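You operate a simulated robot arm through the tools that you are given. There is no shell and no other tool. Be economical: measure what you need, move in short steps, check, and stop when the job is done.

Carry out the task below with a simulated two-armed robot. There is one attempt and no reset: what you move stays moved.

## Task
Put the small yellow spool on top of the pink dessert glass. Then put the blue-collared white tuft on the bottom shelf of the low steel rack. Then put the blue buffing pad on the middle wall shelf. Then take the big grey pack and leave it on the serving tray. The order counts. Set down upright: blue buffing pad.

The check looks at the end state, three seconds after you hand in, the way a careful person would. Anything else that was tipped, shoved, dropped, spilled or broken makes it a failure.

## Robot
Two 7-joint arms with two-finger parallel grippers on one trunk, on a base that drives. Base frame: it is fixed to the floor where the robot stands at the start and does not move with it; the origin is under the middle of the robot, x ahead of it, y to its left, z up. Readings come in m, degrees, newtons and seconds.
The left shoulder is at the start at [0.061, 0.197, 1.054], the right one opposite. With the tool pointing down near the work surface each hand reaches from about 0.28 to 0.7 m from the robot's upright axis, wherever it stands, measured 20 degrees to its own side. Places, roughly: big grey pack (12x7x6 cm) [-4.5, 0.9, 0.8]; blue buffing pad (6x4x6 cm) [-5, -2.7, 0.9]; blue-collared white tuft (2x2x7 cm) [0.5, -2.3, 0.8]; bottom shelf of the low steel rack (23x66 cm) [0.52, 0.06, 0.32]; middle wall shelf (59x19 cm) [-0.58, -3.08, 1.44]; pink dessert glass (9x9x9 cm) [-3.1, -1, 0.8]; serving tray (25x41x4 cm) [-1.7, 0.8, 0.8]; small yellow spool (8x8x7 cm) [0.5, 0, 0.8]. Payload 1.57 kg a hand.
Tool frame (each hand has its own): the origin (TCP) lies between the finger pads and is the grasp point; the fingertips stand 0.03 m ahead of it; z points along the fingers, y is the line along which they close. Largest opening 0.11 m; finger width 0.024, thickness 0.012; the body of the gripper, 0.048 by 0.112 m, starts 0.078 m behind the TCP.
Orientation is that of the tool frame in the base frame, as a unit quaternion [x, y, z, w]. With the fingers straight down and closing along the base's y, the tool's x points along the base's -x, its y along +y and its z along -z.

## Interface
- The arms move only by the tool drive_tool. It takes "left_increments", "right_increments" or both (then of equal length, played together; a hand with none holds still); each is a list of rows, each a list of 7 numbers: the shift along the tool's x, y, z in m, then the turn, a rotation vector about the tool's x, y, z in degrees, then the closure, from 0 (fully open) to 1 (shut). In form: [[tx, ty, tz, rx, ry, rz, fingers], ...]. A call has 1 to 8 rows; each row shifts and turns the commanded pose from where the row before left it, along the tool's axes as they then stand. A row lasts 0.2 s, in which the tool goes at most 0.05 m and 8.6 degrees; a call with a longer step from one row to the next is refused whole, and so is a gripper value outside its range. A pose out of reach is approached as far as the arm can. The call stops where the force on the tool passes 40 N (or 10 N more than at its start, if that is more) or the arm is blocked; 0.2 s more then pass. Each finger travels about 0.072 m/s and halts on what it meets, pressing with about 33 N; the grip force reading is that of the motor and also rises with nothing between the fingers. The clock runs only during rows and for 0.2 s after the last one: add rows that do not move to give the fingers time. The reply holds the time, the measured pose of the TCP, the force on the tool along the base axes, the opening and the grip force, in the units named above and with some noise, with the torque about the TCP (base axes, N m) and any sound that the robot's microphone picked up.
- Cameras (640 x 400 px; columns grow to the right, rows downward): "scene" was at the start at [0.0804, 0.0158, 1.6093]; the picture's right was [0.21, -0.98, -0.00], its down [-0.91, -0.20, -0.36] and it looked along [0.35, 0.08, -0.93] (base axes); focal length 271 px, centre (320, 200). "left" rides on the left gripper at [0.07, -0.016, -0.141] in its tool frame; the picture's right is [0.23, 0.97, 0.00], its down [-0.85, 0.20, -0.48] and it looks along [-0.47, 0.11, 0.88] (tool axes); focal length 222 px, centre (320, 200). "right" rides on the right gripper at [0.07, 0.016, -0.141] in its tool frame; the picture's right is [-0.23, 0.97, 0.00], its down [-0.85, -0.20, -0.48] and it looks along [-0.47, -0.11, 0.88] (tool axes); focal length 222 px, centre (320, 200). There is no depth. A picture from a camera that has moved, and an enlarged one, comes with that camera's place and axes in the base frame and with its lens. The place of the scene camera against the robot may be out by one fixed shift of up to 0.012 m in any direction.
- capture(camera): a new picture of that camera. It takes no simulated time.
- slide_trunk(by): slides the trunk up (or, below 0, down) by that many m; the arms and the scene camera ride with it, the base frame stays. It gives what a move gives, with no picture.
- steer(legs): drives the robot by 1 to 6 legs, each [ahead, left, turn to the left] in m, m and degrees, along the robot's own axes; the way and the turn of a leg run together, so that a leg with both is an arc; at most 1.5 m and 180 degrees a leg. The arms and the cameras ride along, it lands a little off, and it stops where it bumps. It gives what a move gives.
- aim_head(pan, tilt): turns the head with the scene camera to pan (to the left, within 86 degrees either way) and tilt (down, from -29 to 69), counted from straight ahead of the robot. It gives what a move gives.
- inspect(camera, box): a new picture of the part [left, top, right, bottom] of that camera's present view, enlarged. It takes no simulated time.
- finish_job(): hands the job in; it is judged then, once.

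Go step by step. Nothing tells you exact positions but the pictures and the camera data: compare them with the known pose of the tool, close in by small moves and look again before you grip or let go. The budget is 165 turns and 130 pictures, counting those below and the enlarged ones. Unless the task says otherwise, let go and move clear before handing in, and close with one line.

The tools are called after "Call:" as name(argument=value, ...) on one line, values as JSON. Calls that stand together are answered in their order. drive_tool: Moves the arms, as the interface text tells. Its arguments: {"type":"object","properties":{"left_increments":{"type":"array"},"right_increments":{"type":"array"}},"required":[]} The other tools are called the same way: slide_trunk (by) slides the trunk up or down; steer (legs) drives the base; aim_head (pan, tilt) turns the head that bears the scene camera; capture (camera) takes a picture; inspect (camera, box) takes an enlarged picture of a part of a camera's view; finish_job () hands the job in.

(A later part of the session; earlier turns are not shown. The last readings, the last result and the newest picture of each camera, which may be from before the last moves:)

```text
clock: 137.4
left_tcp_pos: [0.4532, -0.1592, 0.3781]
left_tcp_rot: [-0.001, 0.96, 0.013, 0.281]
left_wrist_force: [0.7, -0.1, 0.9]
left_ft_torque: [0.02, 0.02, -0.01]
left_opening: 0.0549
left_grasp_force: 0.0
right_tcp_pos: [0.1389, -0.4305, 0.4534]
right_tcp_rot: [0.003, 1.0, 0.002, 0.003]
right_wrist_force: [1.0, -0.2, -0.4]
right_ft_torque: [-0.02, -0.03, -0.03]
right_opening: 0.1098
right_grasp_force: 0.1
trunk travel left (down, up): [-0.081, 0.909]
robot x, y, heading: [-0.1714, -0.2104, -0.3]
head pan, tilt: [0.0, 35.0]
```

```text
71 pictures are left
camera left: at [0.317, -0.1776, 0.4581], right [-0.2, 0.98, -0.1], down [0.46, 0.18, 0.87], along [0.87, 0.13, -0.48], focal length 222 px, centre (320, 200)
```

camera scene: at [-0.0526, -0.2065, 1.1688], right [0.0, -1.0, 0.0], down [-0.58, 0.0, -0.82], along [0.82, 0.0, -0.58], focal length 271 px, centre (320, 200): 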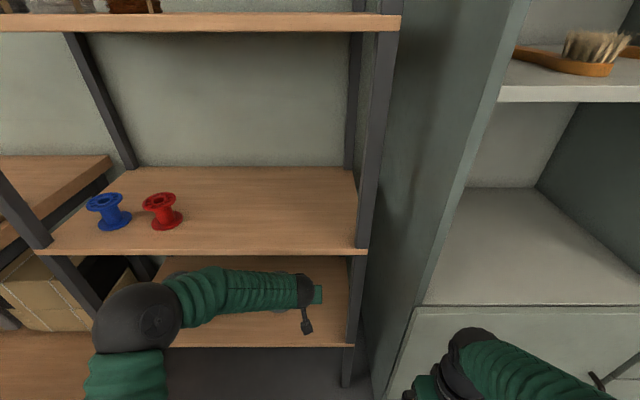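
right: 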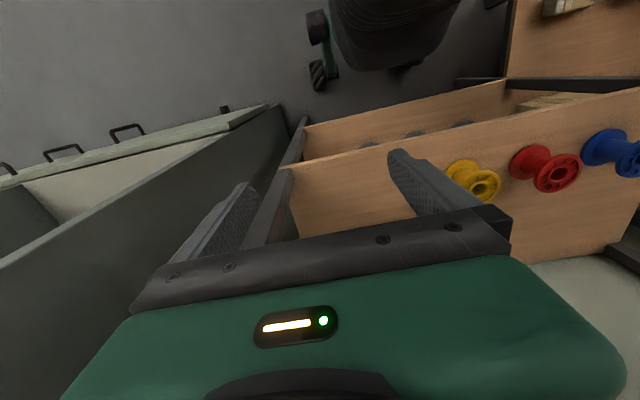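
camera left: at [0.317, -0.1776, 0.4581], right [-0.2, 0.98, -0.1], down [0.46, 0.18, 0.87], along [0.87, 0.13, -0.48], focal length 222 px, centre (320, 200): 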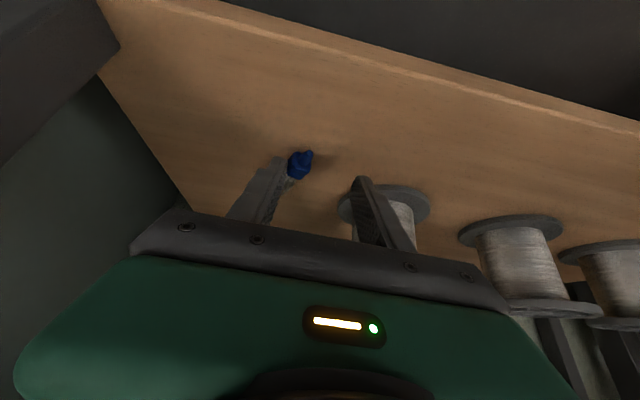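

The tuft lies on the shelf. Retract up and back along the tool axis.

Call:
drive_tool(left_increments=[[0, 0, -0.02, 0, 0, 0, 0.5], [0, 0, -0.03, 0, 0, 0, 0.5], [0, 0, -0.03, 0, 0, 0, 0.5]])

Call:
steer(legs=[[-0.4, 0, 0]])

Call:
inspect(camera="scene", box=[180, 150, 380, 275])

```text
clock: 138.2
left_tcp_pos: [0.4099, -0.1613, 0.4431]
left_tcp_rot: [0.0, 0.959, 0.012, 0.282]
left_wrist_force: [-0.4, -0.3, 0.1]
left_ft_torque: [0.04, 0.0, -0.01]
left_opening: 0.0549
left_grasp_force: 0.1
right_tcp_pos: [0.139, -0.431, 0.4528]
right_tcp_rot: [0.002, 1.0, 0.002, 0.003]
right_wrist_force: [0.2, 0.3, 0.5]
right_ft_torque: [0.01, -0.01, 0.03]
right_opening: 0.1098
right_grasp_force: 0.1
trunk travel left (down, up): [-0.081, 0.909]
robot x, y, heading: [-0.1662, -0.2123, -0.1]
head pan, tilt: [0.0, 35.0]
```

```text
clock: 140.6
left_tcp_pos: [0.0142, -0.1602, 0.4435]
left_tcp_rot: [0.001, 0.959, 0.012, 0.282]
left_wrist_force: [-0.3, 0.4, -0.5]
left_ft_torque: [0.0, 0.01, -0.01]
left_opening: 0.0548
left_grasp_force: 0.0
right_tcp_pos: [-0.2569, -0.4303, 0.4529]
right_tcp_rot: [0.003, 1.0, 0.002, 0.004]
right_wrist_force: [-1.0, -0.9, 0.7]
right_ft_torque: [-0.02, 0.0, 0.03]
right_opening: 0.1099
right_grasp_force: 0.0
trunk travel left (down, up): [-0.081, 0.909]
robot x, y, heading: [-0.5626, -0.2099, -0.1]
head pan, tilt: [0.0, 35.0]
```

```text
3.20 times, centred on (280, 212) of scene
camera zoom: at [-0.4495, -0.2054, 1.0839], right [0.0, -1.0, 0.0], down [-0.57, 0.0, -0.82], along [0.82, 0.0, -0.57], focal length 868 px, centre (448, 160)
```

zoom: 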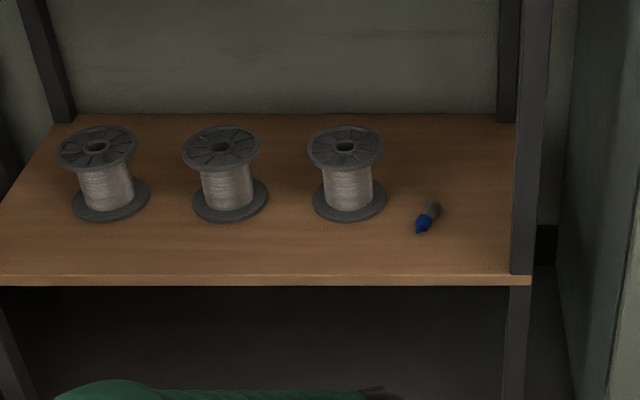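

The tuft rests on the bottom shelf. Now the blue pad, on the grey cabinet near (-5, -2.7); I raise the trunk and drive along the aisle.

Call:
slide_trunk(by=0.4)

Call:
slide_trunk(by=0.3)

Call:
steer(legs=[[-0.15, -0.6, 0], [0, -1.03, 0], [0, 0, -179], [1.4, 0, 0], [1.4, 0, 0], [0.9, 0, 0]])

Call:
aim_head(pan=40, tilt=25)

Call:
capture(camera="scene")

```text
clock: 144.5
left_tcp_pos: [0.0136, -0.1599, 0.8438]
left_tcp_rot: [0.0, 0.96, 0.012, 0.281]
left_wrist_force: [-0.2, 0.7, -0.4]
left_ft_torque: [0.01, 0.0, -0.05]
left_opening: 0.055
left_grasp_force: 0.1
right_tcp_pos: [-0.2559, -0.43, 0.8533]
right_tcp_rot: [0.002, 1.0, 0.003, 0.004]
right_wrist_force: [-0.2, 1.0, 0.0]
right_ft_torque: [-0.01, 0.0, 0.01]
right_opening: 0.1099
right_grasp_force: 0.1
trunk travel left (down, up): [-0.481, 0.509]
robot x, y, heading: [-0.5613, -0.2084, -0.1]
head pan, tilt: [0.0, 35.0]
```

```text
clock: 147.5
left_tcp_pos: [0.0148, -0.1615, 1.1438]
left_tcp_rot: [0.001, 0.959, 0.011, 0.282]
left_wrist_force: [0.2, 0.5, 0.5]
left_ft_torque: [-0.01, 0.04, -0.03]
left_opening: 0.0552
left_grasp_force: 0.0
right_tcp_pos: [-0.2563, -0.4295, 1.1528]
right_tcp_rot: [0.002, 1.0, 0.004, 0.004]
right_wrist_force: [0.2, 0.4, 0.2]
right_ft_torque: [-0.01, -0.01, -0.01]
right_opening: 0.11
right_grasp_force: 0.1
trunk travel left (down, up): [-0.781, 0.209]
robot x, y, heading: [-0.5677, -0.2086, -0.1]
head pan, tilt: [0.0, 35.0]
```

```text
clock: 180.8
left_tcp_pos: [-5.001, -1.8735, 1.1446]
left_tcp_rot: [0.959, -0.004, -0.282, 0.011]
left_wrist_force: [-0.3, 0.4, -0.6]
left_ft_torque: [0.0, -0.01, 0.0]
left_opening: 0.0553
left_grasp_force: 0.3
right_tcp_pos: [-4.7282, -1.6066, 1.1541]
right_tcp_rot: [1.0, -0.007, -0.004, 0.003]
right_wrist_force: [0.1, 0.4, 0.3]
right_ft_torque: [-0.01, -0.02, -0.02]
right_opening: 0.1101
right_grasp_force: 0.1
trunk travel left (down, up): [-0.781, 0.209]
robot x, y, heading: [-4.4249, -1.8314, 179.5]
head pan, tilt: [0.0, 35.0]
```

```text
clock: 181.8
left_tcp_pos: [-5.0011, -1.8735, 1.1446]
left_tcp_rot: [0.959, -0.003, -0.282, 0.011]
left_wrist_force: [-0.5, 0.2, 0.5]
left_ft_torque: [0.02, -0.01, -0.02]
left_opening: 0.055
left_grasp_force: 0.0
right_tcp_pos: [-4.7271, -1.6062, 1.1532]
right_tcp_rot: [1.0, -0.006, -0.004, 0.003]
right_wrist_force: [0.9, 0.5, 0.0]
right_ft_torque: [0.0, 0.02, -0.02]
right_opening: 0.1103
right_grasp_force: 0.2
trunk travel left (down, up): [-0.781, 0.209]
robot x, y, heading: [-4.4251, -1.8305, 179.7]
head pan, tilt: [40.0, 25.0]
```

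```text
69 pictures are left
camera scene: at [-4.5342, -1.8828, 1.7997], right [-0.63, 0.77, 0.0], down [0.33, 0.27, -0.91], along [-0.7, -0.57, -0.42], focal length 271 px, centre (320, 200)
```

scene: 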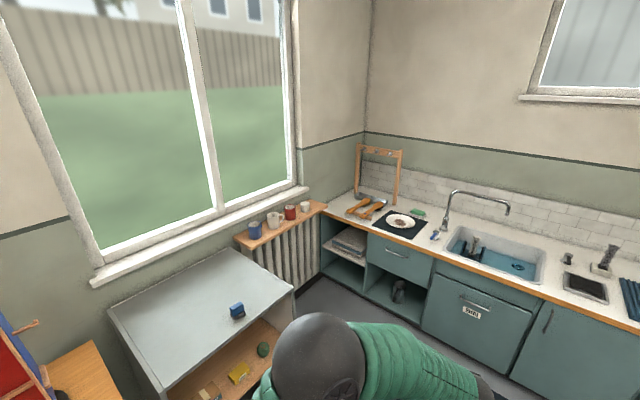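

The blue pad is on the grey cabinet's front edge at about (-4.96, -2.67). Zoom to see its shape.

Call:
inspect(camera="scene", box=[198, 285, 278, 335])

Call:
steer(legs=[[0, 0, 89]])

Call:
aim_head(pan=-20, tilt=35)

Call:
capture(camera="scene")

```text
8.00 times, centred on (238, 310) of scene
camera zoom: at [-4.5342, -1.8828, 1.7997], right [-0.63, 0.77, 0.0], down [0.33, 0.27, -0.91], along [-0.7, -0.57, -0.42], focal length 2170 px, centre (976, -680)
```

zoom: 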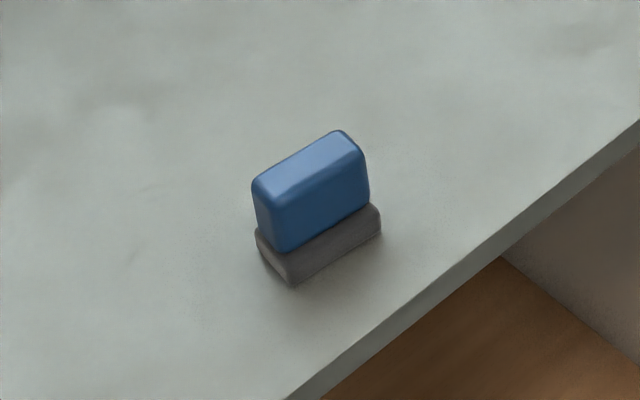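

```text
clock: 186.0
left_tcp_pos: [-4.3908, -2.4068, 1.1445]
left_tcp_rot: [0.687, 0.669, -0.194, 0.206]
left_wrist_force: [0.8, 0.4, -0.3]
left_ft_torque: [0.0, -0.01, 0.0]
left_opening: 0.0551
left_grasp_force: 0.1
right_tcp_pos: [-4.653, -2.1295, 1.1531]
right_tcp_rot: [0.718, 0.696, -0.002, 0.004]
right_wrist_force: [-0.1, 0.4, 1.1]
right_ft_torque: [0.04, 0.03, -0.03]
right_opening: 0.1101
right_grasp_force: 0.0
trunk travel left (down, up): [-0.781, 0.209]
robot x, y, heading: [-4.427, -1.8289, -91.6]
head pan, tilt: [40.0, 25.0]
```

```text
clock: 187.3
left_tcp_pos: [-4.3907, -2.4073, 1.1454]
left_tcp_rot: [0.686, 0.67, -0.194, 0.206]
left_wrist_force: [0.3, -0.5, -0.6]
left_ft_torque: [-0.02, -0.01, 0.02]
left_opening: 0.0552
left_grasp_force: 0.1
right_tcp_pos: [-4.6525, -2.129, 1.1534]
right_tcp_rot: [0.717, 0.697, -0.001, 0.005]
right_wrist_force: [-0.4, 0.4, -1.0]
right_ft_torque: [0.0, -0.03, 0.02]
right_opening: 0.1099
right_grasp_force: 0.1
trunk travel left (down, up): [-0.781, 0.209]
robot x, y, heading: [-4.4219, -1.8299, -91.7]
head pan, tilt: [-20.0, 35.0]
```

```text
67 pictures are left
camera scene: at [-4.4642, -1.9405, 1.7839], right [-0.93, 0.37, 0.0], down [0.21, 0.53, -0.82], along [-0.3, -0.76, -0.57], focal length 271 px, centre (320, 200)
```

scene: 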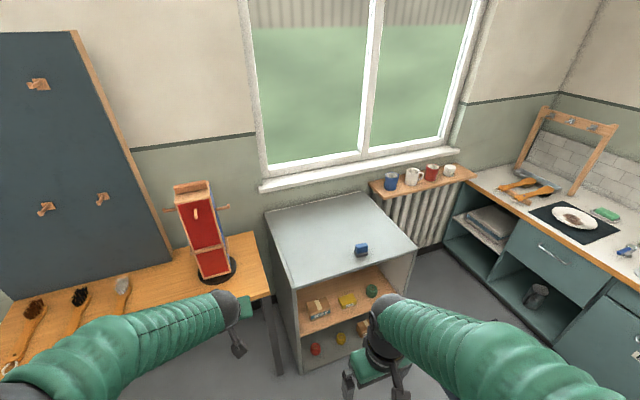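

The pad stands on its grey base, long side (6 cm) almost parallel to the cabinet front, centre ≈(-4.96, -2.68). I'll line up in front and pitch the left hand to 20° below horizontal.

Call:
steer(legs=[[0, -0.51, 0], [0, 0, -5], [0.17, 0, 0]])

Call:
drive_tool(left_increments=[[0, 0, 0, 0, -7.4, 0, 0.1], [0, 0, 0, 0, -7.4, 0, 0.1], [0, 0, 0, 0, -7.4, 0, 0.1], [0, 0, 0, 0, -7.4, 0, 0.1], [0, 0, 0, 0, -7.4, 0, 0.1]])

Call:
capture(camera="left")

Call:
capture(camera="scene")

```text
clock: 191.9
left_tcp_pos: [-4.9698, -2.5595, 1.1462]
left_tcp_rot: [0.715, 0.639, -0.205, 0.198]
left_wrist_force: [-0.5, -0.3, -0.4]
left_ft_torque: [-0.04, 0.03, -0.02]
left_opening: 0.055
left_grasp_force: 0.1
right_tcp_pos: [-5.2071, -2.2602, 1.154]
right_tcp_rot: [0.747, 0.664, -0.003, 0.005]
right_wrist_force: [-0.3, 0.2, -0.2]
right_ft_torque: [-0.03, -0.02, 0.0]
right_opening: 0.1098
right_grasp_force: 0.0
trunk travel left (down, up): [-0.781, 0.209]
robot x, y, heading: [-4.9571, -1.9843, -96.5]
head pan, tilt: [-20.0, 35.0]
```

```text
clock: 193.1
left_tcp_pos: [-4.9718, -2.5611, 1.1449]
left_tcp_rot: [0.613, 0.543, -0.42, 0.39]
left_wrist_force: [0.9, 0.4, 0.1]
left_ft_torque: [-0.02, -0.03, 0.04]
left_opening: 0.099
left_grasp_force: 0.1
right_tcp_pos: [-5.2087, -2.2612, 1.1535]
right_tcp_rot: [0.748, 0.664, -0.002, 0.004]
right_wrist_force: [0.6, -0.3, 0.4]
right_ft_torque: [-0.04, -0.05, -0.02]
right_opening: 0.1103
right_grasp_force: 0.0
trunk travel left (down, up): [-0.781, 0.209]
robot x, y, heading: [-4.9542, -1.9842, -96.3]
head pan, tilt: [-20.0, 35.0]
```

```text
66 pictures are left
camera left: at [-4.9713, -2.4028, 1.1279], right [0.98, -0.03, -0.19], down [0.19, 0.14, 0.97], along [0.0, -0.99, 0.14], focal length 222 px, centre (320, 200)
```

left: 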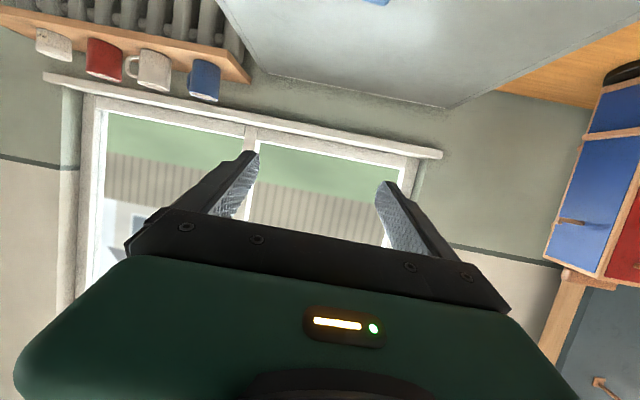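

```text
65 pictures are left
camera scene: at [-5.0048, -2.0907, 1.784], right [-0.89, 0.45, 0.0], down [0.26, 0.51, -0.82], along [-0.37, -0.73, -0.57], focal length 271 px, centre (320, 200)
```

scene: 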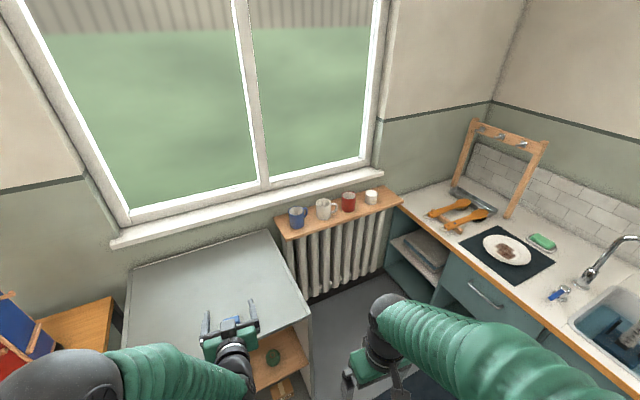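

Lower the trunk with the fingers still short of the pad, then look.

Call:
slide_trunk(by=-0.2)

Call:
capture(camera="left")

```text
clock: 195.2
left_tcp_pos: [-4.9725, -2.5622, 0.9459]
left_tcp_rot: [0.615, 0.542, -0.42, 0.389]
left_wrist_force: [0.4, 0.7, -0.1]
left_ft_torque: [-0.03, 0.0, 0.02]
left_opening: 0.0992
left_grasp_force: 0.0
right_tcp_pos: [-5.2094, -2.2622, 0.9538]
right_tcp_rot: [0.747, 0.665, -0.004, 0.005]
right_wrist_force: [-0.2, -0.7, 0.0]
right_ft_torque: [0.01, 0.0, -0.01]
right_opening: 0.1101
right_grasp_force: 0.1
trunk travel left (down, up): [-0.581, 0.409]
robot x, y, heading: [-4.9538, -1.9826, -96.6]
head pan, tilt: [-20.0, 35.0]
```

```text
64 pictures are left
camera left: at [-4.9716, -2.403, 0.9279], right [0.98, -0.03, -0.19], down [0.19, 0.14, 0.97], along [0.0, -0.99, 0.14], focal length 222 px, centre (320, 200)
```

left: 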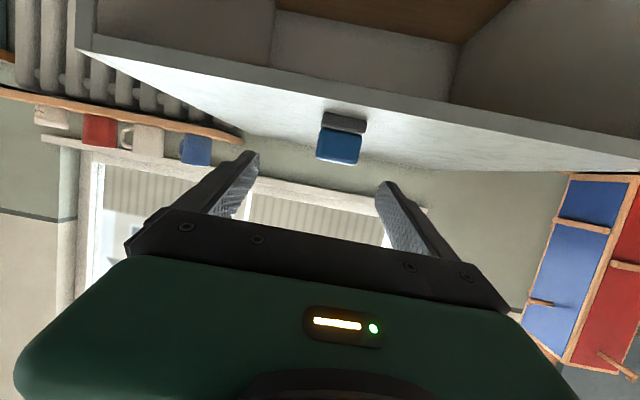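

Pad centre ≈(-4.96, -2.68, 0.89). Shift sideways, then slide in along the finger axis.

Call:
drive_tool(left_increments=[[0.004, 0.0227, 0, 0, 0, 0, 0.1], [0, 0, 0.035, 0, 0, 0, 0.1], [0, 0, 0.035, 0, 0, 0, 0.1]])

Call:
capture(camera="left")

```text
clock: 196.0
left_tcp_pos: [-4.9555, -2.6289, 0.9158]
left_tcp_rot: [0.615, 0.543, -0.42, 0.389]
left_wrist_force: [-0.5, -0.5, 0.7]
left_ft_torque: [-0.02, 0.03, 0.01]
left_opening: 0.099
left_grasp_force: 0.0
right_tcp_pos: [-5.2097, -2.2632, 0.9532]
right_tcp_rot: [0.747, 0.665, -0.002, 0.004]
right_wrist_force: [0.3, -0.3, 0.3]
right_ft_torque: [0.05, 0.01, -0.01]
right_opening: 0.11
right_grasp_force: 0.0
trunk travel left (down, up): [-0.581, 0.409]
robot x, y, heading: [-4.9584, -1.9858, -96.7]
head pan, tilt: [-20.0, 35.0]
```

```text
63 pictures are left
camera left: at [-4.9544, -2.4703, 0.8996], right [0.98, -0.03, -0.19], down [0.19, 0.13, 0.97], along [0.0, -0.99, 0.14], focal length 222 px, centre (320, 200)
```

left: 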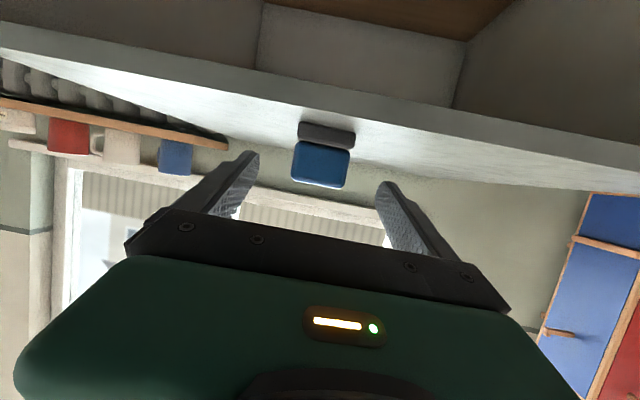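

Call:
drive_tool(left_increments=[[0, 0.002, 0.027, 0, 0, 0, 0.1], [0, 0.001, 0.026, 0, 0, 0, 0.1], [0, 0, 0, 0, 0, 0, 0.3], [0, 0, 0, 0, 0, 0, 0.5], [0, 0, 0, 0, 0, 0, 0.7], [0, 0, 0, 0, 0, 0, 0.7]])

Call:
capture(camera="left")

```text
clock: 197.4
left_tcp_pos: [-4.9572, -2.6768, 0.9009]
left_tcp_rot: [0.614, 0.543, -0.42, 0.391]
left_wrist_force: [-1.0, -0.6, 4.3]
left_ft_torque: [-0.1, 0.16, -0.01]
left_opening: 0.0552
left_grasp_force: 33.1
right_tcp_pos: [-5.2098, -2.2616, 0.9532]
right_tcp_rot: [0.747, 0.665, -0.003, 0.005]
right_wrist_force: [0.4, -0.4, -0.4]
right_ft_torque: [-0.02, -0.03, -0.01]
right_opening: 0.1099
right_grasp_force: 0.0
trunk travel left (down, up): [-0.581, 0.409]
robot x, y, heading: [-4.9584, -1.9826, -96.5]
head pan, tilt: [-20.0, 35.0]
```

```text
62 pictures are left
camera left: at [-4.9568, -2.5191, 0.883], right [0.98, -0.03, -0.19], down [0.19, 0.14, 0.97], along [0.0, -0.99, 0.14], focal length 222 px, centre (320, 200)
```

left: 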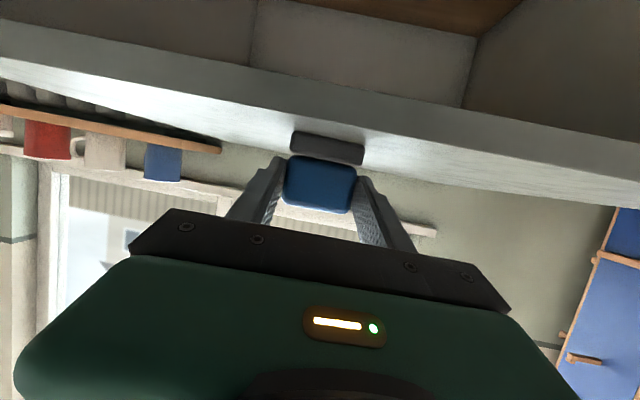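

Gripped. Lift with the trunk and check.

Call:
slide_trunk(by=0.12)

Call:
inspect(camera="left", box=[220, 80, 420, 205])

```text
clock: 198.9
left_tcp_pos: [-4.9574, -2.6776, 1.0199]
left_tcp_rot: [0.614, 0.544, -0.419, 0.39]
left_wrist_force: [-0.5, -0.2, -0.4]
left_ft_torque: [0.0, 0.04, 0.03]
left_opening: 0.0552
left_grasp_force: 33.2
right_tcp_pos: [-5.2085, -2.2623, 1.0743]
right_tcp_rot: [0.747, 0.665, -0.003, 0.004]
right_wrist_force: [0.1, 0.6, -0.3]
right_ft_torque: [-0.01, -0.02, 0.01]
right_opening: 0.1102
right_grasp_force: 0.0
trunk travel left (down, up): [-0.701, 0.289]
robot x, y, heading: [-4.9564, -1.9822, -96.7]
head pan, tilt: [-20.0, 35.0]
```

```text
3.20 times, centred on (320, 142) of left
camera zoom: at [-4.9565, -2.5194, 1.0022], right [0.98, -0.03, -0.19], down [0.19, 0.13, 0.97], along [0.0, -0.99, 0.14], focal length 711 px, centre (320, 384)
```

zoom: 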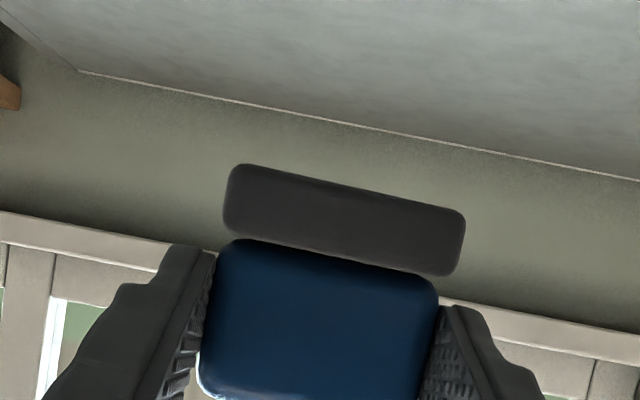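

The pad is held upright. Back off, turn to +x and drive to the wall shelf.

Call:
steer(legs=[[-0.18, 0, 0], [0, 0, 96.5], [1.45, 0, 0], [1.45, 0, 0], [1.4, 0, 0]])

Call:
steer(legs=[[0, 0, -90]])

Call:
aim_head(pan=0, tilt=15)

Call:
capture(camera="scene")

```text
clock: 224.8
left_tcp_pos: [0.0654, -1.7482, 1.0206]
left_tcp_rot: [0.009, 0.82, 0.009, 0.572]
left_wrist_force: [-0.1, -0.4, 0.4]
left_ft_torque: [-0.01, 0.02, 0.01]
left_opening: 0.0551
left_grasp_force: 33.4
right_tcp_pos: [-0.3231, -2.0416, 1.0735]
right_tcp_rot: [0.009, 1.0, 0.002, 0.005]
right_wrist_force: [-0.6, -0.3, 0.7]
right_ft_torque: [0.0, 0.01, -0.02]
right_opening: 0.11
right_grasp_force: 0.1
trunk travel left (down, up): [-0.701, 0.289]
robot x, y, heading: [-0.628, -1.817, -1.0]
head pan, tilt: [-20.0, 35.0]
```

```text
clock: 229.0
left_tcp_pos: [-0.5712, -2.5069, 1.0194]
left_tcp_rot: [0.592, 0.568, -0.403, 0.406]
left_wrist_force: [0.2, -0.5, -0.5]
left_ft_torque: [0.03, -0.02, -0.01]
left_opening: 0.0551
left_grasp_force: 32.3
right_tcp_pos: [-0.8548, -2.1139, 1.0739]
right_tcp_rot: [0.721, 0.693, -0.003, 0.004]
right_wrist_force: [0.1, -0.1, -0.8]
right_ft_torque: [0.01, -0.04, 0.0]
right_opening: 0.1102
right_grasp_force: 0.0
trunk travel left (down, up): [-0.701, 0.289]
robot x, y, heading: [-0.625, -1.8167, -92.4]
head pan, tilt: [-20.0, 35.0]
```

```text
clock: 229.9
left_tcp_pos: [-0.5714, -2.5066, 1.0212]
left_tcp_rot: [0.592, 0.567, -0.404, 0.407]
left_wrist_force: [-0.5, 0.8, -0.3]
left_ft_torque: [0.04, 0.02, -0.01]
left_opening: 0.055
left_grasp_force: 32.2
right_tcp_pos: [-0.855, -2.1105, 1.0745]
right_tcp_rot: [0.72, 0.694, -0.003, 0.005]
right_wrist_force: [-0.4, -0.7, -0.4]
right_ft_torque: [0.03, 0.02, -0.02]
right_opening: 0.11
right_grasp_force: 0.1
trunk travel left (down, up): [-0.701, 0.289]
robot x, y, heading: [-0.6293, -1.8189, -92.1]
head pan, tilt: [0.0, 15.0]
```

```text
60 pictures are left
camera scene: at [-0.6364, -1.9388, 1.7357], right [-1.0, 0.04, 0.0], down [0.01, 0.26, -0.97], along [-0.04, -0.96, -0.26], focal length 271 px, centre (320, 200)
```

scene: 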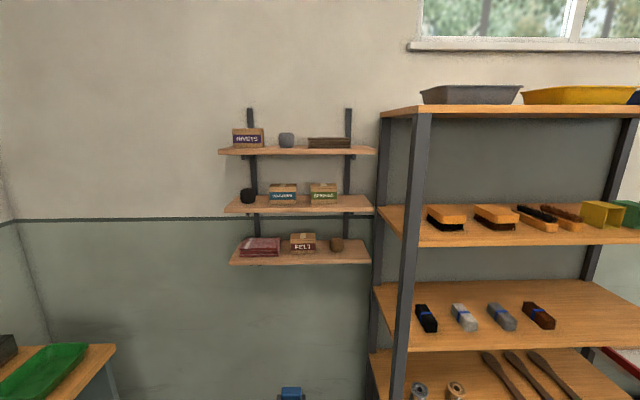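

Call:
inspect(camera="scene", box=[210, 160, 410, 285])

```text
3.20 times, centred on (310, 222) of scene
camera zoom: at [-0.6364, -1.9388, 1.7357], right [-1.0, 0.04, 0.0], down [0.01, 0.26, -0.97], along [-0.04, -0.96, -0.26], focal length 868 px, centre (352, 128)
```

zoom: 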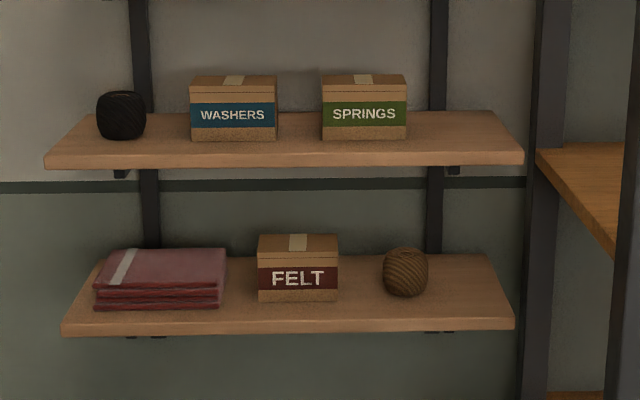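

On the middle shelf the free space is to the right of the SPRINGS box (x≈-0.88…-0.76), next to the rack's side. I'll tuck the right arm back, raise the trunk, and lift the left hand to shelf height.

Call:
slide_trunk(by=0.28)

Call:
drive_tool(left_increments=[[-0.0328, 0, -0.027, 0, 0, 0, 0.7], [-0.0328, 0, -0.027, 0, 0, 0, 0.7], [-0.0328, 0, -0.027, 0, 0, 0, 0.7], [-0.0328, 0, -0.027, 0, 0, 0, 0.7], [-0.0328, 0, -0.027, 0, 0, 0, 0.7]], right_increments=[[0.025, -0.03, 0, 0, 0, 0, 0.5], [0.025, -0.03, 0, 0, 0, 0, 0.5], [0.025, -0.03, 0, 0, 0, 0, 0.5], [0.025, -0.03, 0, 0, 0, 0, 0.5], [0, 0, 0, 0, 0, 0, 0.5]])

Call:
capture(camera="left")

```text
clock: 232.7
left_tcp_pos: [-0.5719, -2.5075, 1.3008]
left_tcp_rot: [0.591, 0.568, -0.403, 0.407]
left_wrist_force: [-0.3, 0.0, -1.0]
left_ft_torque: [0.05, -0.01, 0.01]
left_opening: 0.0552
left_grasp_force: 32.7
right_tcp_pos: [-0.8561, -2.113, 1.3546]
right_tcp_rot: [0.721, 0.693, -0.003, 0.006]
right_wrist_force: [0.0, 0.2, 0.2]
right_ft_torque: [0.0, -0.03, 0.0]
right_opening: 0.1098
right_grasp_force: 0.0
trunk travel left (down, up): [-0.981, 0.009]
robot x, y, heading: [-0.6257, -1.8138, -92.0]
head pan, tilt: [0.0, 15.0]
```

```text
clock: 233.9
left_tcp_pos: [-0.5753, -2.4322, 1.5027]
left_tcp_rot: [0.592, 0.566, -0.405, 0.408]
left_wrist_force: [0.1, -0.1, 0.3]
left_ft_torque: [0.03, -0.03, -0.03]
left_opening: 0.0549
left_grasp_force: 33.3
right_tcp_pos: [-0.9817, -2.0191, 1.3599]
right_tcp_rot: [0.721, 0.693, -0.002, 0.007]
right_wrist_force: [-0.3, 0.1, 1.4]
right_ft_torque: [0.0, 0.01, 0.03]
right_opening: 0.0549
right_grasp_force: 0.1
right hand out of reach, approached as far as the arm can: row 2, 3
trunk travel left (down, up): [-0.981, 0.009]
robot x, y, heading: [-0.622, -1.8156, -92.1]
head pan, tilt: [0.0, 15.0]
```

```text
58 pictures are left
camera left: at [-0.5881, -2.274, 1.4853], right [0.98, 0.05, -0.19], down [0.18, 0.15, 0.97], along [0.08, -0.99, 0.14], focal length 222 px, centre (320, 200)
```

left: 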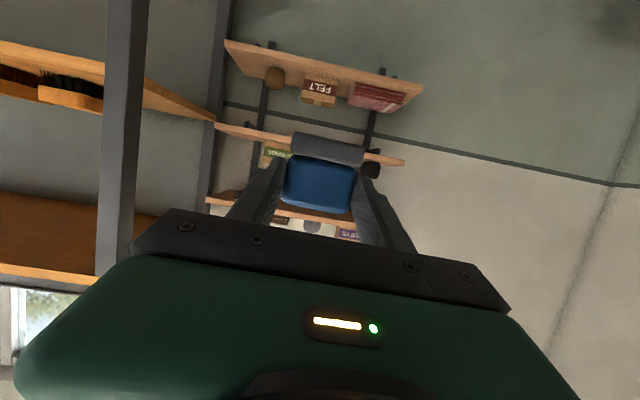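

Left camera gives the middle shelf x -0.877…-0.293 and the box's edge at -0.742, so I aim for x≈-0.81. Strafe right, then advance to just short of the shelf.

Call:
steer(legs=[[0, -0.237, 0]])

Call:
steer(legs=[[0.3, 0, 0]])

Call:
capture(camera="left")

Call:
capture(camera="scene")

```text
clock: 235.7
left_tcp_pos: [-0.8013, -2.4286, 1.4998]
left_tcp_rot: [0.591, 0.569, -0.404, 0.405]
left_wrist_force: [1.0, -0.7, 0.0]
left_ft_torque: [0.05, 0.04, -0.02]
left_opening: 0.0548
left_grasp_force: 33.0
right_tcp_pos: [-1.2091, -2.0143, 1.3616]
right_tcp_rot: [0.721, 0.693, -0.003, 0.004]
right_wrist_force: [-0.1, -1.2, -0.7]
right_ft_torque: [0.01, 0.05, -0.01]
right_opening: 0.0548
right_grasp_force: 0.0
trunk travel left (down, up): [-0.981, 0.009]
robot x, y, heading: [-0.8622, -1.8087, -92.0]
head pan, tilt: [0.0, 15.0]
```

```text
clock: 237.7
left_tcp_pos: [-0.8177, -2.7186, 1.504]
left_tcp_rot: [0.59, 0.566, -0.405, 0.408]
left_wrist_force: [-0.3, 0.1, -0.6]
left_ft_torque: [-0.01, -0.01, -0.03]
left_opening: 0.0549
left_grasp_force: 33.4
right_tcp_pos: [-1.2248, -2.3054, 1.3609]
right_tcp_rot: [0.72, 0.694, -0.004, 0.008]
right_wrist_force: [-0.7, 0.5, 0.3]
right_ft_torque: [0.02, -0.04, 0.01]
right_opening: 0.0552
right_grasp_force: 0.1
trunk travel left (down, up): [-0.981, 0.009]
robot x, y, heading: [-0.868, -2.1046, -92.2]
head pan, tilt: [0.0, 15.0]
```

```text
57 pictures are left
camera left: at [-0.8308, -2.5612, 1.486], right [0.98, 0.05, -0.19], down [0.18, 0.16, 0.97], along [0.08, -0.99, 0.14], focal length 222 px, centre (320, 200)
```

left: 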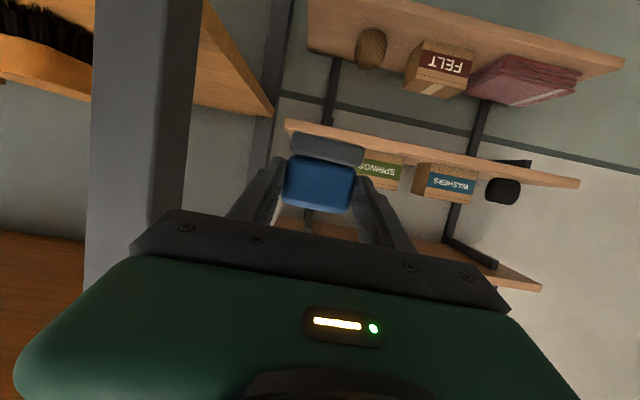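

```text
56 pictures are left
camera scene: at [-0.8802, -2.2181, 2.0166], right [-1.0, 0.04, 0.0], down [0.01, 0.25, -0.97], along [-0.03, -0.97, -0.25], focal length 271 px, centre (320, 200)
```

scene: 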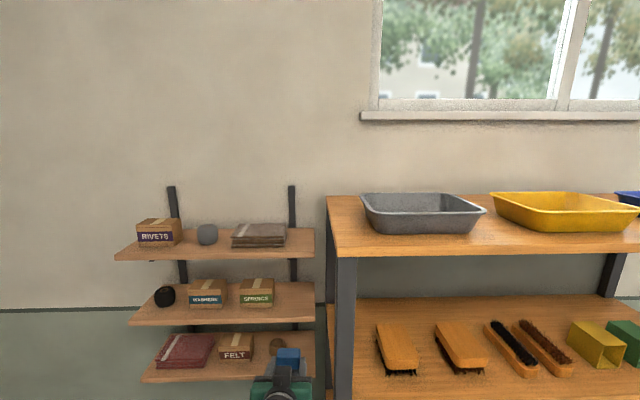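

Shelf surface z≈1.437; pad bottom has ~3 cm clearance. Advance with the base, slightly left, then extend the arm.

Call:
steer(legs=[[0.22, 0.016, 0]])

Call:
capture(camera="left")

Call:
aim_head(pan=0, tilt=45)

Call:
capture(camera="scene")

```text
clock: 239.4
left_tcp_pos: [-0.8099, -2.9385, 1.5039]
left_tcp_rot: [0.591, 0.566, -0.405, 0.408]
left_wrist_force: [-0.4, 0.5, -0.8]
left_ft_torque: [0.03, 0.01, -0.02]
left_opening: 0.0551
left_grasp_force: 32.9
right_tcp_pos: [-1.2159, -2.5268, 1.3598]
right_tcp_rot: [0.72, 0.694, -0.003, 0.008]
right_wrist_force: [0.3, 0.4, 0.4]
right_ft_torque: [0.03, 0.01, -0.01]
right_opening: 0.055
right_grasp_force: 0.2
trunk travel left (down, up): [-0.981, 0.009]
robot x, y, heading: [-0.8617, -2.3242, -91.8]
head pan, tilt: [0.0, 15.0]
```

```text
55 pictures are left
camera left: at [-0.8221, -2.7802, 1.4859], right [0.98, 0.05, -0.19], down [0.18, 0.16, 0.97], along [0.08, -0.99, 0.14], focal length 222 px, centre (320, 200)
```

left: 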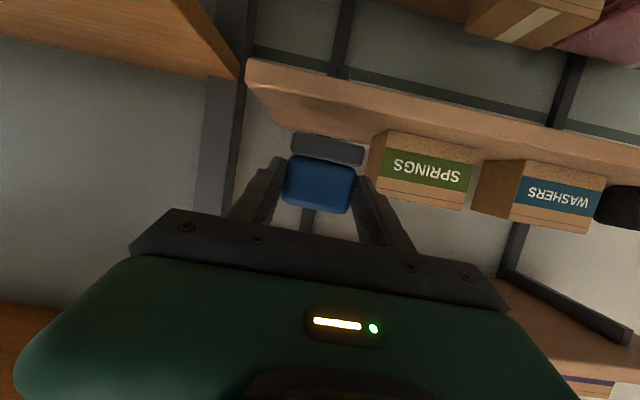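

```text
clock: 240.3
left_tcp_pos: [-0.8106, -2.9441, 1.5015]
left_tcp_rot: [0.591, 0.568, -0.403, 0.408]
left_wrist_force: [-0.1, 0.2, -0.5]
left_ft_torque: [0.01, -0.03, -0.01]
left_opening: 0.055
left_grasp_force: 32.7
right_tcp_pos: [-1.2175, -2.5315, 1.3607]
right_tcp_rot: [0.719, 0.695, -0.001, 0.006]
right_wrist_force: [0.3, -0.1, 0.0]
right_ft_torque: [-0.01, 0.0, 0.01]
right_opening: 0.055
right_grasp_force: 0.1
trunk travel left (down, up): [-0.981, 0.009]
robot x, y, heading: [-0.8606, -2.3229, -92.0]
head pan, tilt: [0.0, 45.0]
```

```text
54 pictures are left
camera scene: at [-0.8729, -2.4344, 1.9692], right [-1.0, 0.03, 0.0], down [0.02, 0.71, -0.71], along [-0.02, -0.71, -0.71], focal length 271 px, centre (320, 200)
```

scene: 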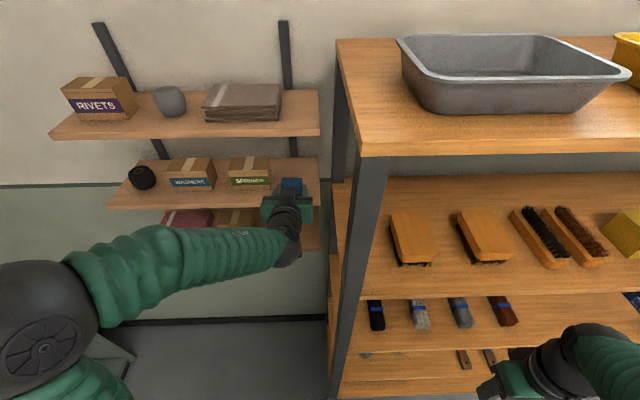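

Plenty of margin to the box (~2.5 cm). Extend 11 cm horizontally over the shelf.

Call:
drive_tool(left_increments=[[-0.0126, 0, 0.0345, 0, 0, 0, 0.7], [-0.0126, 0, 0.0345, 0, 0, 0, 0.7], [-0.0126, 0, 0.0345, 0, 0, 0, 0.7]])

Call:
capture(camera="left")

Call:
inspect(camera="scene", box=[100, 130, 340, 280])

```text
clock: 241.1
left_tcp_pos: [-0.8131, -3.0573, 1.4989]
left_tcp_rot: [0.592, 0.568, -0.402, 0.407]
left_wrist_force: [0.3, 0.3, -0.3]
left_ft_torque: [0.04, 0.01, 0.02]
left_opening: 0.0551
left_grasp_force: 32.7
right_tcp_pos: [-1.2164, -2.5339, 1.3595]
right_tcp_rot: [0.72, 0.694, 0.0, 0.005]
right_wrist_force: [0.2, 0.6, 0.4]
right_ft_torque: [0.0, 0.05, 0.01]
right_opening: 0.0549
right_grasp_force: 0.0
trunk travel left (down, up): [-0.981, 0.009]
robot x, y, heading: [-0.8623, -2.3235, -92.1]
head pan, tilt: [0.0, 45.0]
```

```text
53 pictures are left
camera left: at [-0.8255, -2.8999, 1.4829], right [0.98, 0.05, -0.19], down [0.18, 0.15, 0.97], along [0.08, -0.99, 0.14], focal length 222 px, centre (320, 200)
```

left: 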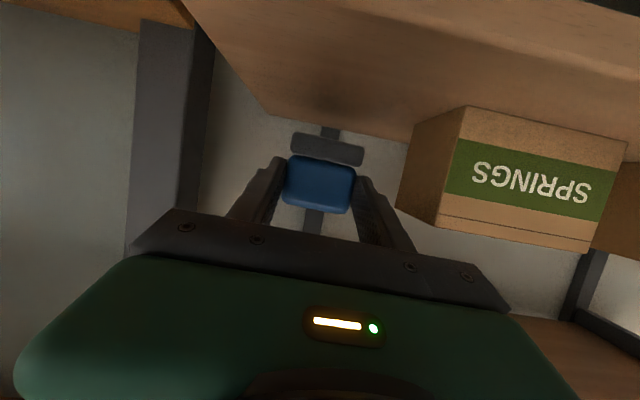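

```text
2.67 times, centred on (220, 205) of scene
camera zoom: at [-0.8729, -2.4391, 1.9688], right [-1.0, 0.03, 0.0], down [0.02, 0.71, -0.7], along [-0.02, -0.7, -0.71], focal length 723 px, centre (587, 187)
```

zoom: 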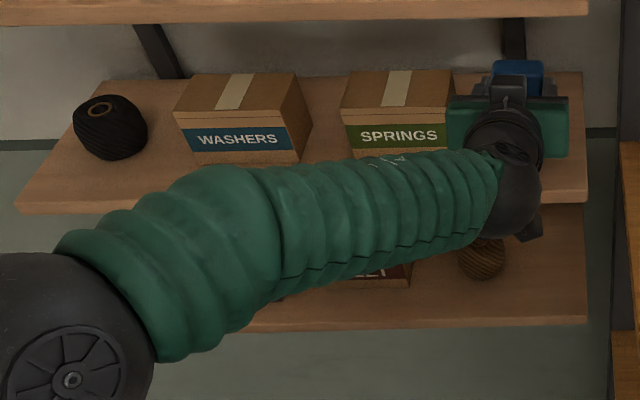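

Positioned between box and shelf end, body clear of the box front. Lower in steps.

Call:
drive_tool(left_increments=[[0.0094, 0, 0.0034, 0, 0, 0, 0.7], [0.0094, 0, 0.0034, 0, 0, 0, 0.7]])

Call:
inspect(camera="left", box=[240, 100, 440, 225])

```text
clock: 241.7
left_tcp_pos: [-0.8132, -3.0571, 1.4804]
left_tcp_rot: [0.592, 0.567, -0.403, 0.407]
left_wrist_force: [0.1, -0.2, -0.9]
left_ft_torque: [0.03, 0.0, -0.01]
left_opening: 0.0551
left_grasp_force: 32.8
right_tcp_pos: [-1.2169, -2.5326, 1.3595]
right_tcp_rot: [0.72, 0.694, -0.001, 0.006]
right_wrist_force: [-0.2, 0.0, 0.3]
right_ft_torque: [-0.01, -0.01, 0.0]
right_opening: 0.0549
right_grasp_force: 0.1
trunk travel left (down, up): [-0.981, 0.009]
robot x, y, heading: [-0.859, -2.3225, -91.9]
head pan, tilt: [0.0, 45.0]
```

```text
3.20 times, centred on (340, 162) of left
camera zoom: at [-0.8249, -2.8983, 1.4637], right [0.98, 0.05, -0.19], down [0.18, 0.15, 0.97], along [0.08, -0.99, 0.14], focal length 711 px, centre (256, 320)
```

zoom: 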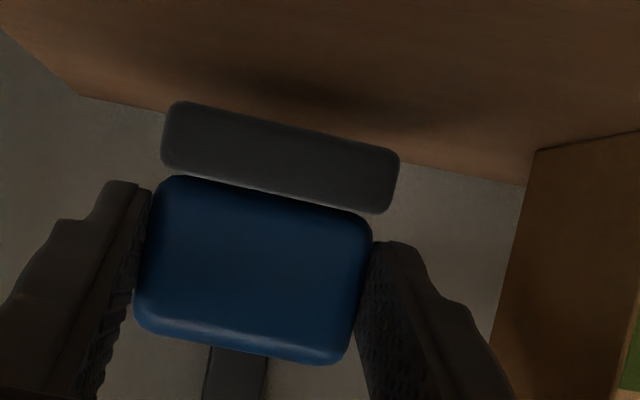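

Call:
drive_tool(left_increments=[[0.0028, 0, 0.001, 0, 0, 0, 0.7], [0.0019, 0, 0.0007, 0, 0, 0, 0.7], [0.0014, 0, 0.0005, 0, 0, 0, 0.7], [0.0014, 0, 0.0005, 0, 0, 0, 0.7], [0, 0, 0, 0, 0, 0, 0.7]])

Call:
inspect(camera="left", box=[240, 100, 440, 225])

```text
clock: 242.9
left_tcp_pos: [-0.8127, -3.0541, 1.4741]
left_tcp_rot: [0.59, 0.568, -0.402, 0.408]
left_wrist_force: [0.1, 0.4, -0.9]
left_ft_torque: [0.01, -0.01, 0.01]
left_opening: 0.0551
left_grasp_force: 32.7
right_tcp_pos: [-1.2174, -2.5312, 1.3607]
right_tcp_rot: [0.72, 0.694, -0.001, 0.006]
right_wrist_force: [-0.3, -0.1, -0.2]
right_ft_torque: [-0.01, 0.0, 0.01]
right_opening: 0.0547
right_grasp_force: 0.1
trunk travel left (down, up): [-0.981, 0.009]
robot x, y, heading: [-0.8611, -2.3257, -92.0]
head pan, tilt: [0.0, 45.0]
```

```text
3.20 times, centred on (340, 162) of left
camera zoom: at [-0.8249, -2.8961, 1.4561], right [0.98, 0.05, -0.19], down [0.18, 0.15, 0.97], along [0.08, -0.99, 0.14], focal length 711 px, centre (256, 320)
```

zoom: 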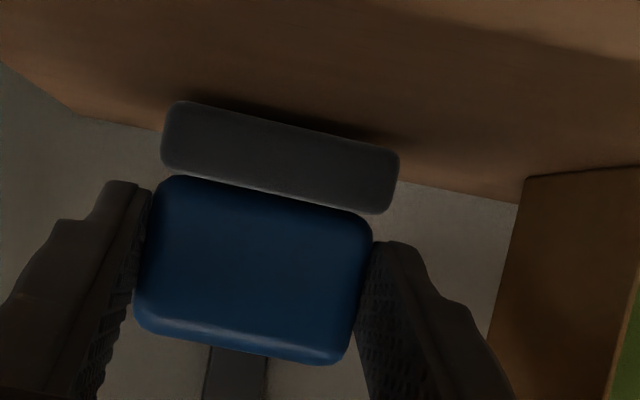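

Call:
drive_tool(left_increments=[[0.0014, 0, 0.0005, 0, 0, 0, 0.7], [0.0014, 0, 0.0005, 0, 0, 0, 0.7], [0.0009, 0, 0.0003, 0, 0, 0, 0.7]])

Call:
inspect(camera="left", box=[240, 100, 440, 225])

```text
clock: 243.7
left_tcp_pos: [-0.8119, -3.0541, 1.4723]
left_tcp_rot: [0.591, 0.567, -0.404, 0.408]
left_wrist_force: [0.1, -0.3, 4.2]
left_ft_torque: [-0.09, 0.14, 0.01]
left_opening: 0.0548
left_grasp_force: 33.0
right_tcp_pos: [-1.2169, -2.5315, 1.3613]
right_tcp_rot: [0.72, 0.694, -0.001, 0.005]
right_wrist_force: [0.0, -0.2, 0.1]
right_ft_torque: [0.01, 0.03, 0.0]
right_opening: 0.055
right_grasp_force: 0.0
trunk travel left (down, up): [-0.981, 0.009]
robot x, y, heading: [-0.8628, -2.3252, -91.6]
head pan, tilt: [0.0, 45.0]
```

```text
3.20 times, centred on (340, 162) of left
camera zoom: at [-0.825, -2.8964, 1.453], right [0.98, 0.05, -0.19], down [0.18, 0.15, 0.97], along [0.08, -0.99, 0.14], focal length 711 px, centre (256, 320)
```

zoom: 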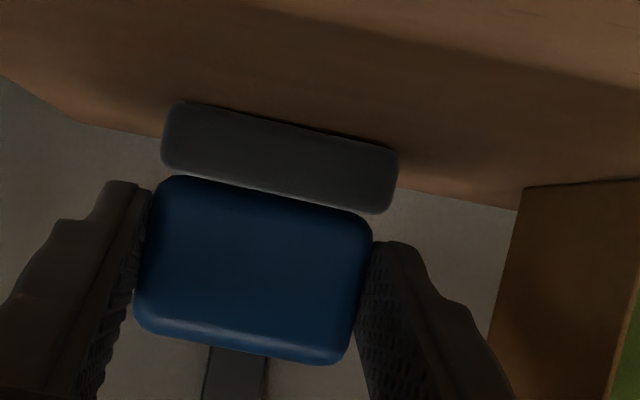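

Touching (4 N). Open moderately, keeping clear of the box, and check.

Call:
drive_tool(left_increments=[[0, 0, 0, 0, 0, 0, 0.45], [0, 0, 0, 0, 0, 0, 0.38], [0, 0, 0, 0, 0, 0, 0.32], [0, 0, 0, 0, 0, 0, 0.32], [0, 0, 0, 0, 0, 0, 0.32]])

Call:
inspect(camera="left", box=[240, 100, 440, 225])

```text
clock: 244.9
left_tcp_pos: [-0.8122, -3.0557, 1.4687]
left_tcp_rot: [0.591, 0.567, -0.403, 0.407]
left_wrist_force: [-0.8, 0.6, -0.8]
left_ft_torque: [0.0, 0.01, 0.01]
left_opening: 0.0749
left_grasp_force: 0.0
right_tcp_pos: [-1.2171, -2.5311, 1.3597]
right_tcp_rot: [0.72, 0.694, -0.002, 0.006]
right_wrist_force: [-0.1, 0.0, -0.2]
right_ft_torque: [-0.01, 0.01, -0.01]
right_opening: 0.055
right_grasp_force: 0.1
trunk travel left (down, up): [-0.981, 0.009]
robot x, y, heading: [-0.8656, -2.3242, -91.7]
head pan, tilt: [0.0, 45.0]
```

```text
3.20 times, centred on (340, 162) of left
camera zoom: at [-0.8249, -2.8968, 1.4521], right [0.98, 0.05, -0.19], down [0.18, 0.15, 0.97], along [0.08, -0.99, 0.14], focal length 711 px, centre (256, 320)
```

zoom: 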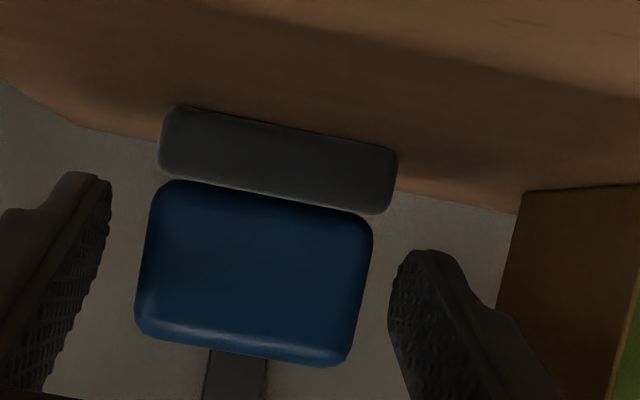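

Pad stands free and upright. Retreat horizontally.

Call:
drive_tool(left_increments=[[0.004, 0, -0.0186, 0, 0, 0, 0.32], [0.01, 0, -0.028, 0, 0, 0, 0.32], [0.01, 0, -0.028, 0, 0, 0, 0.32]])

Call:
steer(legs=[[-0.5, 0, 0]])

Call:
aim_head(pan=5, tilt=25)

Call:
capture(camera="scene")

```text
clock: 245.7
left_tcp_pos: [-0.8111, -2.974, 1.4737]
left_tcp_rot: [0.591, 0.567, -0.403, 0.408]
left_wrist_force: [0.3, 0.3, 0.3]
left_ft_torque: [0.0, -0.01, -0.01]
left_opening: 0.0746
left_grasp_force: 0.0
right_tcp_pos: [-1.2167, -2.5298, 1.3606]
right_tcp_rot: [0.72, 0.694, -0.002, 0.006]
right_wrist_force: [0.0, 1.5, -1.1]
right_ft_torque: [-0.03, 0.02, -0.03]
right_opening: 0.0546
right_grasp_force: 0.0
trunk travel left (down, up): [-0.981, 0.009]
robot x, y, heading: [-0.8603, -2.3246, -91.9]
head pan, tilt: [0.0, 45.0]
```

```text
clock: 248.6
left_tcp_pos: [-0.7943, -2.4845, 1.4706]
left_tcp_rot: [0.592, 0.569, -0.402, 0.407]
left_wrist_force: [-0.7, -0.4, 0.0]
left_ft_torque: [-0.02, -0.02, -0.04]
left_opening: 0.0748
left_grasp_force: 0.1
right_tcp_pos: [-1.2007, -2.0417, 1.3587]
right_tcp_rot: [0.719, 0.695, 0.0, 0.005]
right_wrist_force: [0.3, -0.8, -0.2]
right_ft_torque: [-0.01, -0.01, 0.0]
right_opening: 0.055
right_grasp_force: 0.1
trunk travel left (down, up): [-0.981, 0.009]
robot x, y, heading: [-0.8476, -1.8327, -91.6]
head pan, tilt: [0.0, 45.0]
```

```text
clock: 249.5
left_tcp_pos: [-0.7941, -2.4824, 1.4728]
left_tcp_rot: [0.591, 0.568, -0.403, 0.408]
left_wrist_force: [-0.4, -0.4, 0.3]
left_ft_torque: [0.0, 0.0, -0.02]
left_opening: 0.0749
left_grasp_force: 0.0
right_tcp_pos: [-1.2017, -2.039, 1.3588]
right_tcp_rot: [0.719, 0.695, -0.001, 0.008]
right_wrist_force: [-0.6, -0.2, -0.4]
right_ft_torque: [0.02, 0.01, -0.01]
right_opening: 0.0548
right_grasp_force: 0.0
trunk travel left (down, up): [-0.981, 0.009]
robot x, y, heading: [-0.8448, -1.8293, -91.6]
head pan, tilt: [5.0, 25.0]
```

```text
47 pictures are left
camera scene: at [-0.8492, -1.9529, 1.9994], right [-1.0, -0.06, 0.0], down [-0.02, 0.42, -0.9], along [0.05, -0.9, -0.43], focal length 271 px, centre (320, 200)
```

scene: 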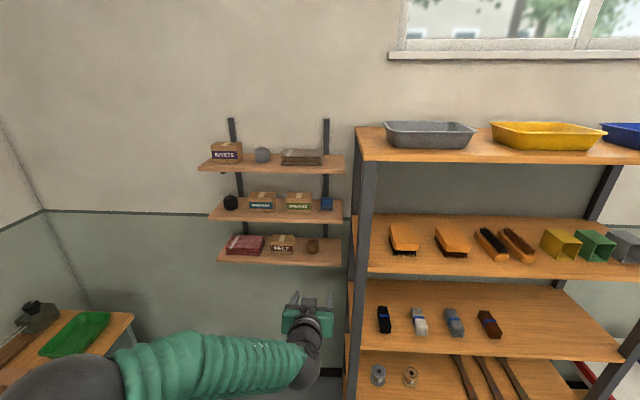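

Pad is upright on the middle wall shelf. Last: the big grey pack near (-4.5, 0.9). I go round by the near end of the white table to the +y aisle.

Call:
slide_trunk(by=-0.25)

Call:
steer(legs=[[0, 0, 179], [1.4, 0, 0], [1.4, 0, 0], [0.8, 0, 0], [0, 0, 92]])

Call:
aim_head(pan=15, tilt=18)

Call:
capture(camera="scene")

```text
clock: 252.1
left_tcp_pos: [-0.7928, -2.4812, 1.2225]
left_tcp_rot: [0.59, 0.568, -0.403, 0.408]
left_wrist_force: [-0.2, -1.1, 0.0]
left_ft_torque: [-0.01, 0.0, 0.02]
left_opening: 0.075
left_grasp_force: 0.1
right_tcp_pos: [-1.2004, -2.0371, 1.1096]
right_tcp_rot: [0.719, 0.695, -0.002, 0.006]
right_wrist_force: [1.0, -0.2, 0.5]
right_ft_torque: [0.0, -0.01, -0.02]
right_opening: 0.055
right_grasp_force: 0.1
trunk travel left (down, up): [-0.731, 0.259]
robot x, y, heading: [-0.8463, -1.8315, -91.9]
head pan, tilt: [5.0, 25.0]
```

```text
clock: 280.7
left_tcp_pos: [-1.3102, 1.6824, 1.2222]
left_tcp_rot: [0.82, -0.005, -0.573, 0.012]
left_wrist_force: [0.4, 0.4, 0.0]
left_ft_torque: [0.01, 0.03, -0.01]
left_opening: 0.0749
left_grasp_force: 0.1
right_tcp_pos: [-0.8793, 2.102, 1.1088]
right_tcp_rot: [1.0, -0.003, -0.006, 0.004]
right_wrist_force: [-0.2, -0.6, -0.4]
right_ft_torque: [-0.01, 0.03, 0.0]
right_opening: 0.055
right_grasp_force: 0.0
trunk travel left (down, up): [-0.731, 0.259]
robot x, y, heading: [-0.6634, 1.7556, 179.9]
head pan, tilt: [5.0, 25.0]
```

```text
clock: 281.4
left_tcp_pos: [-1.3115, 1.6824, 1.2219]
left_tcp_rot: [0.82, -0.004, -0.573, 0.012]
left_wrist_force: [-0.4, 0.0, 0.3]
left_ft_torque: [0.0, 0.01, 0.01]
left_opening: 0.0747
left_grasp_force: 0.2
right_tcp_pos: [-0.8781, 2.1018, 1.1102]
right_tcp_rot: [1.0, -0.004, -0.006, 0.003]
right_wrist_force: [-0.5, -0.1, -0.9]
right_ft_torque: [0.01, 0.0, -0.01]
right_opening: 0.0553
right_grasp_force: 0.1
trunk travel left (down, up): [-0.731, 0.259]
robot x, y, heading: [-0.6596, 1.7546, 179.8]
head pan, tilt: [15.0, 18.0]
```

```text
46 pictures are left
camera scene: at [-0.7917, 1.7353, 1.761], right [-0.26, 0.97, 0.0], down [0.3, 0.08, -0.95], along [-0.92, -0.24, -0.31], focal length 271 px, centre (320, 200)
```

scene: 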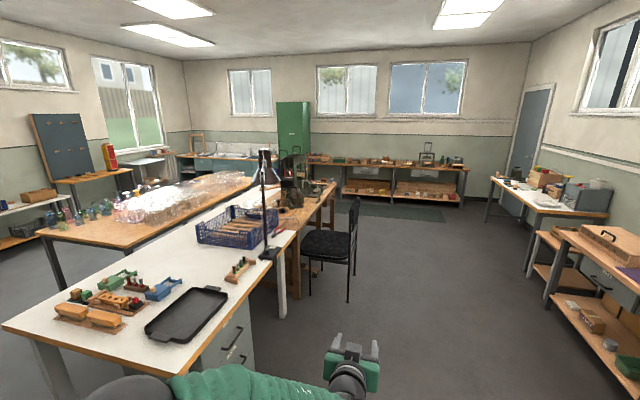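

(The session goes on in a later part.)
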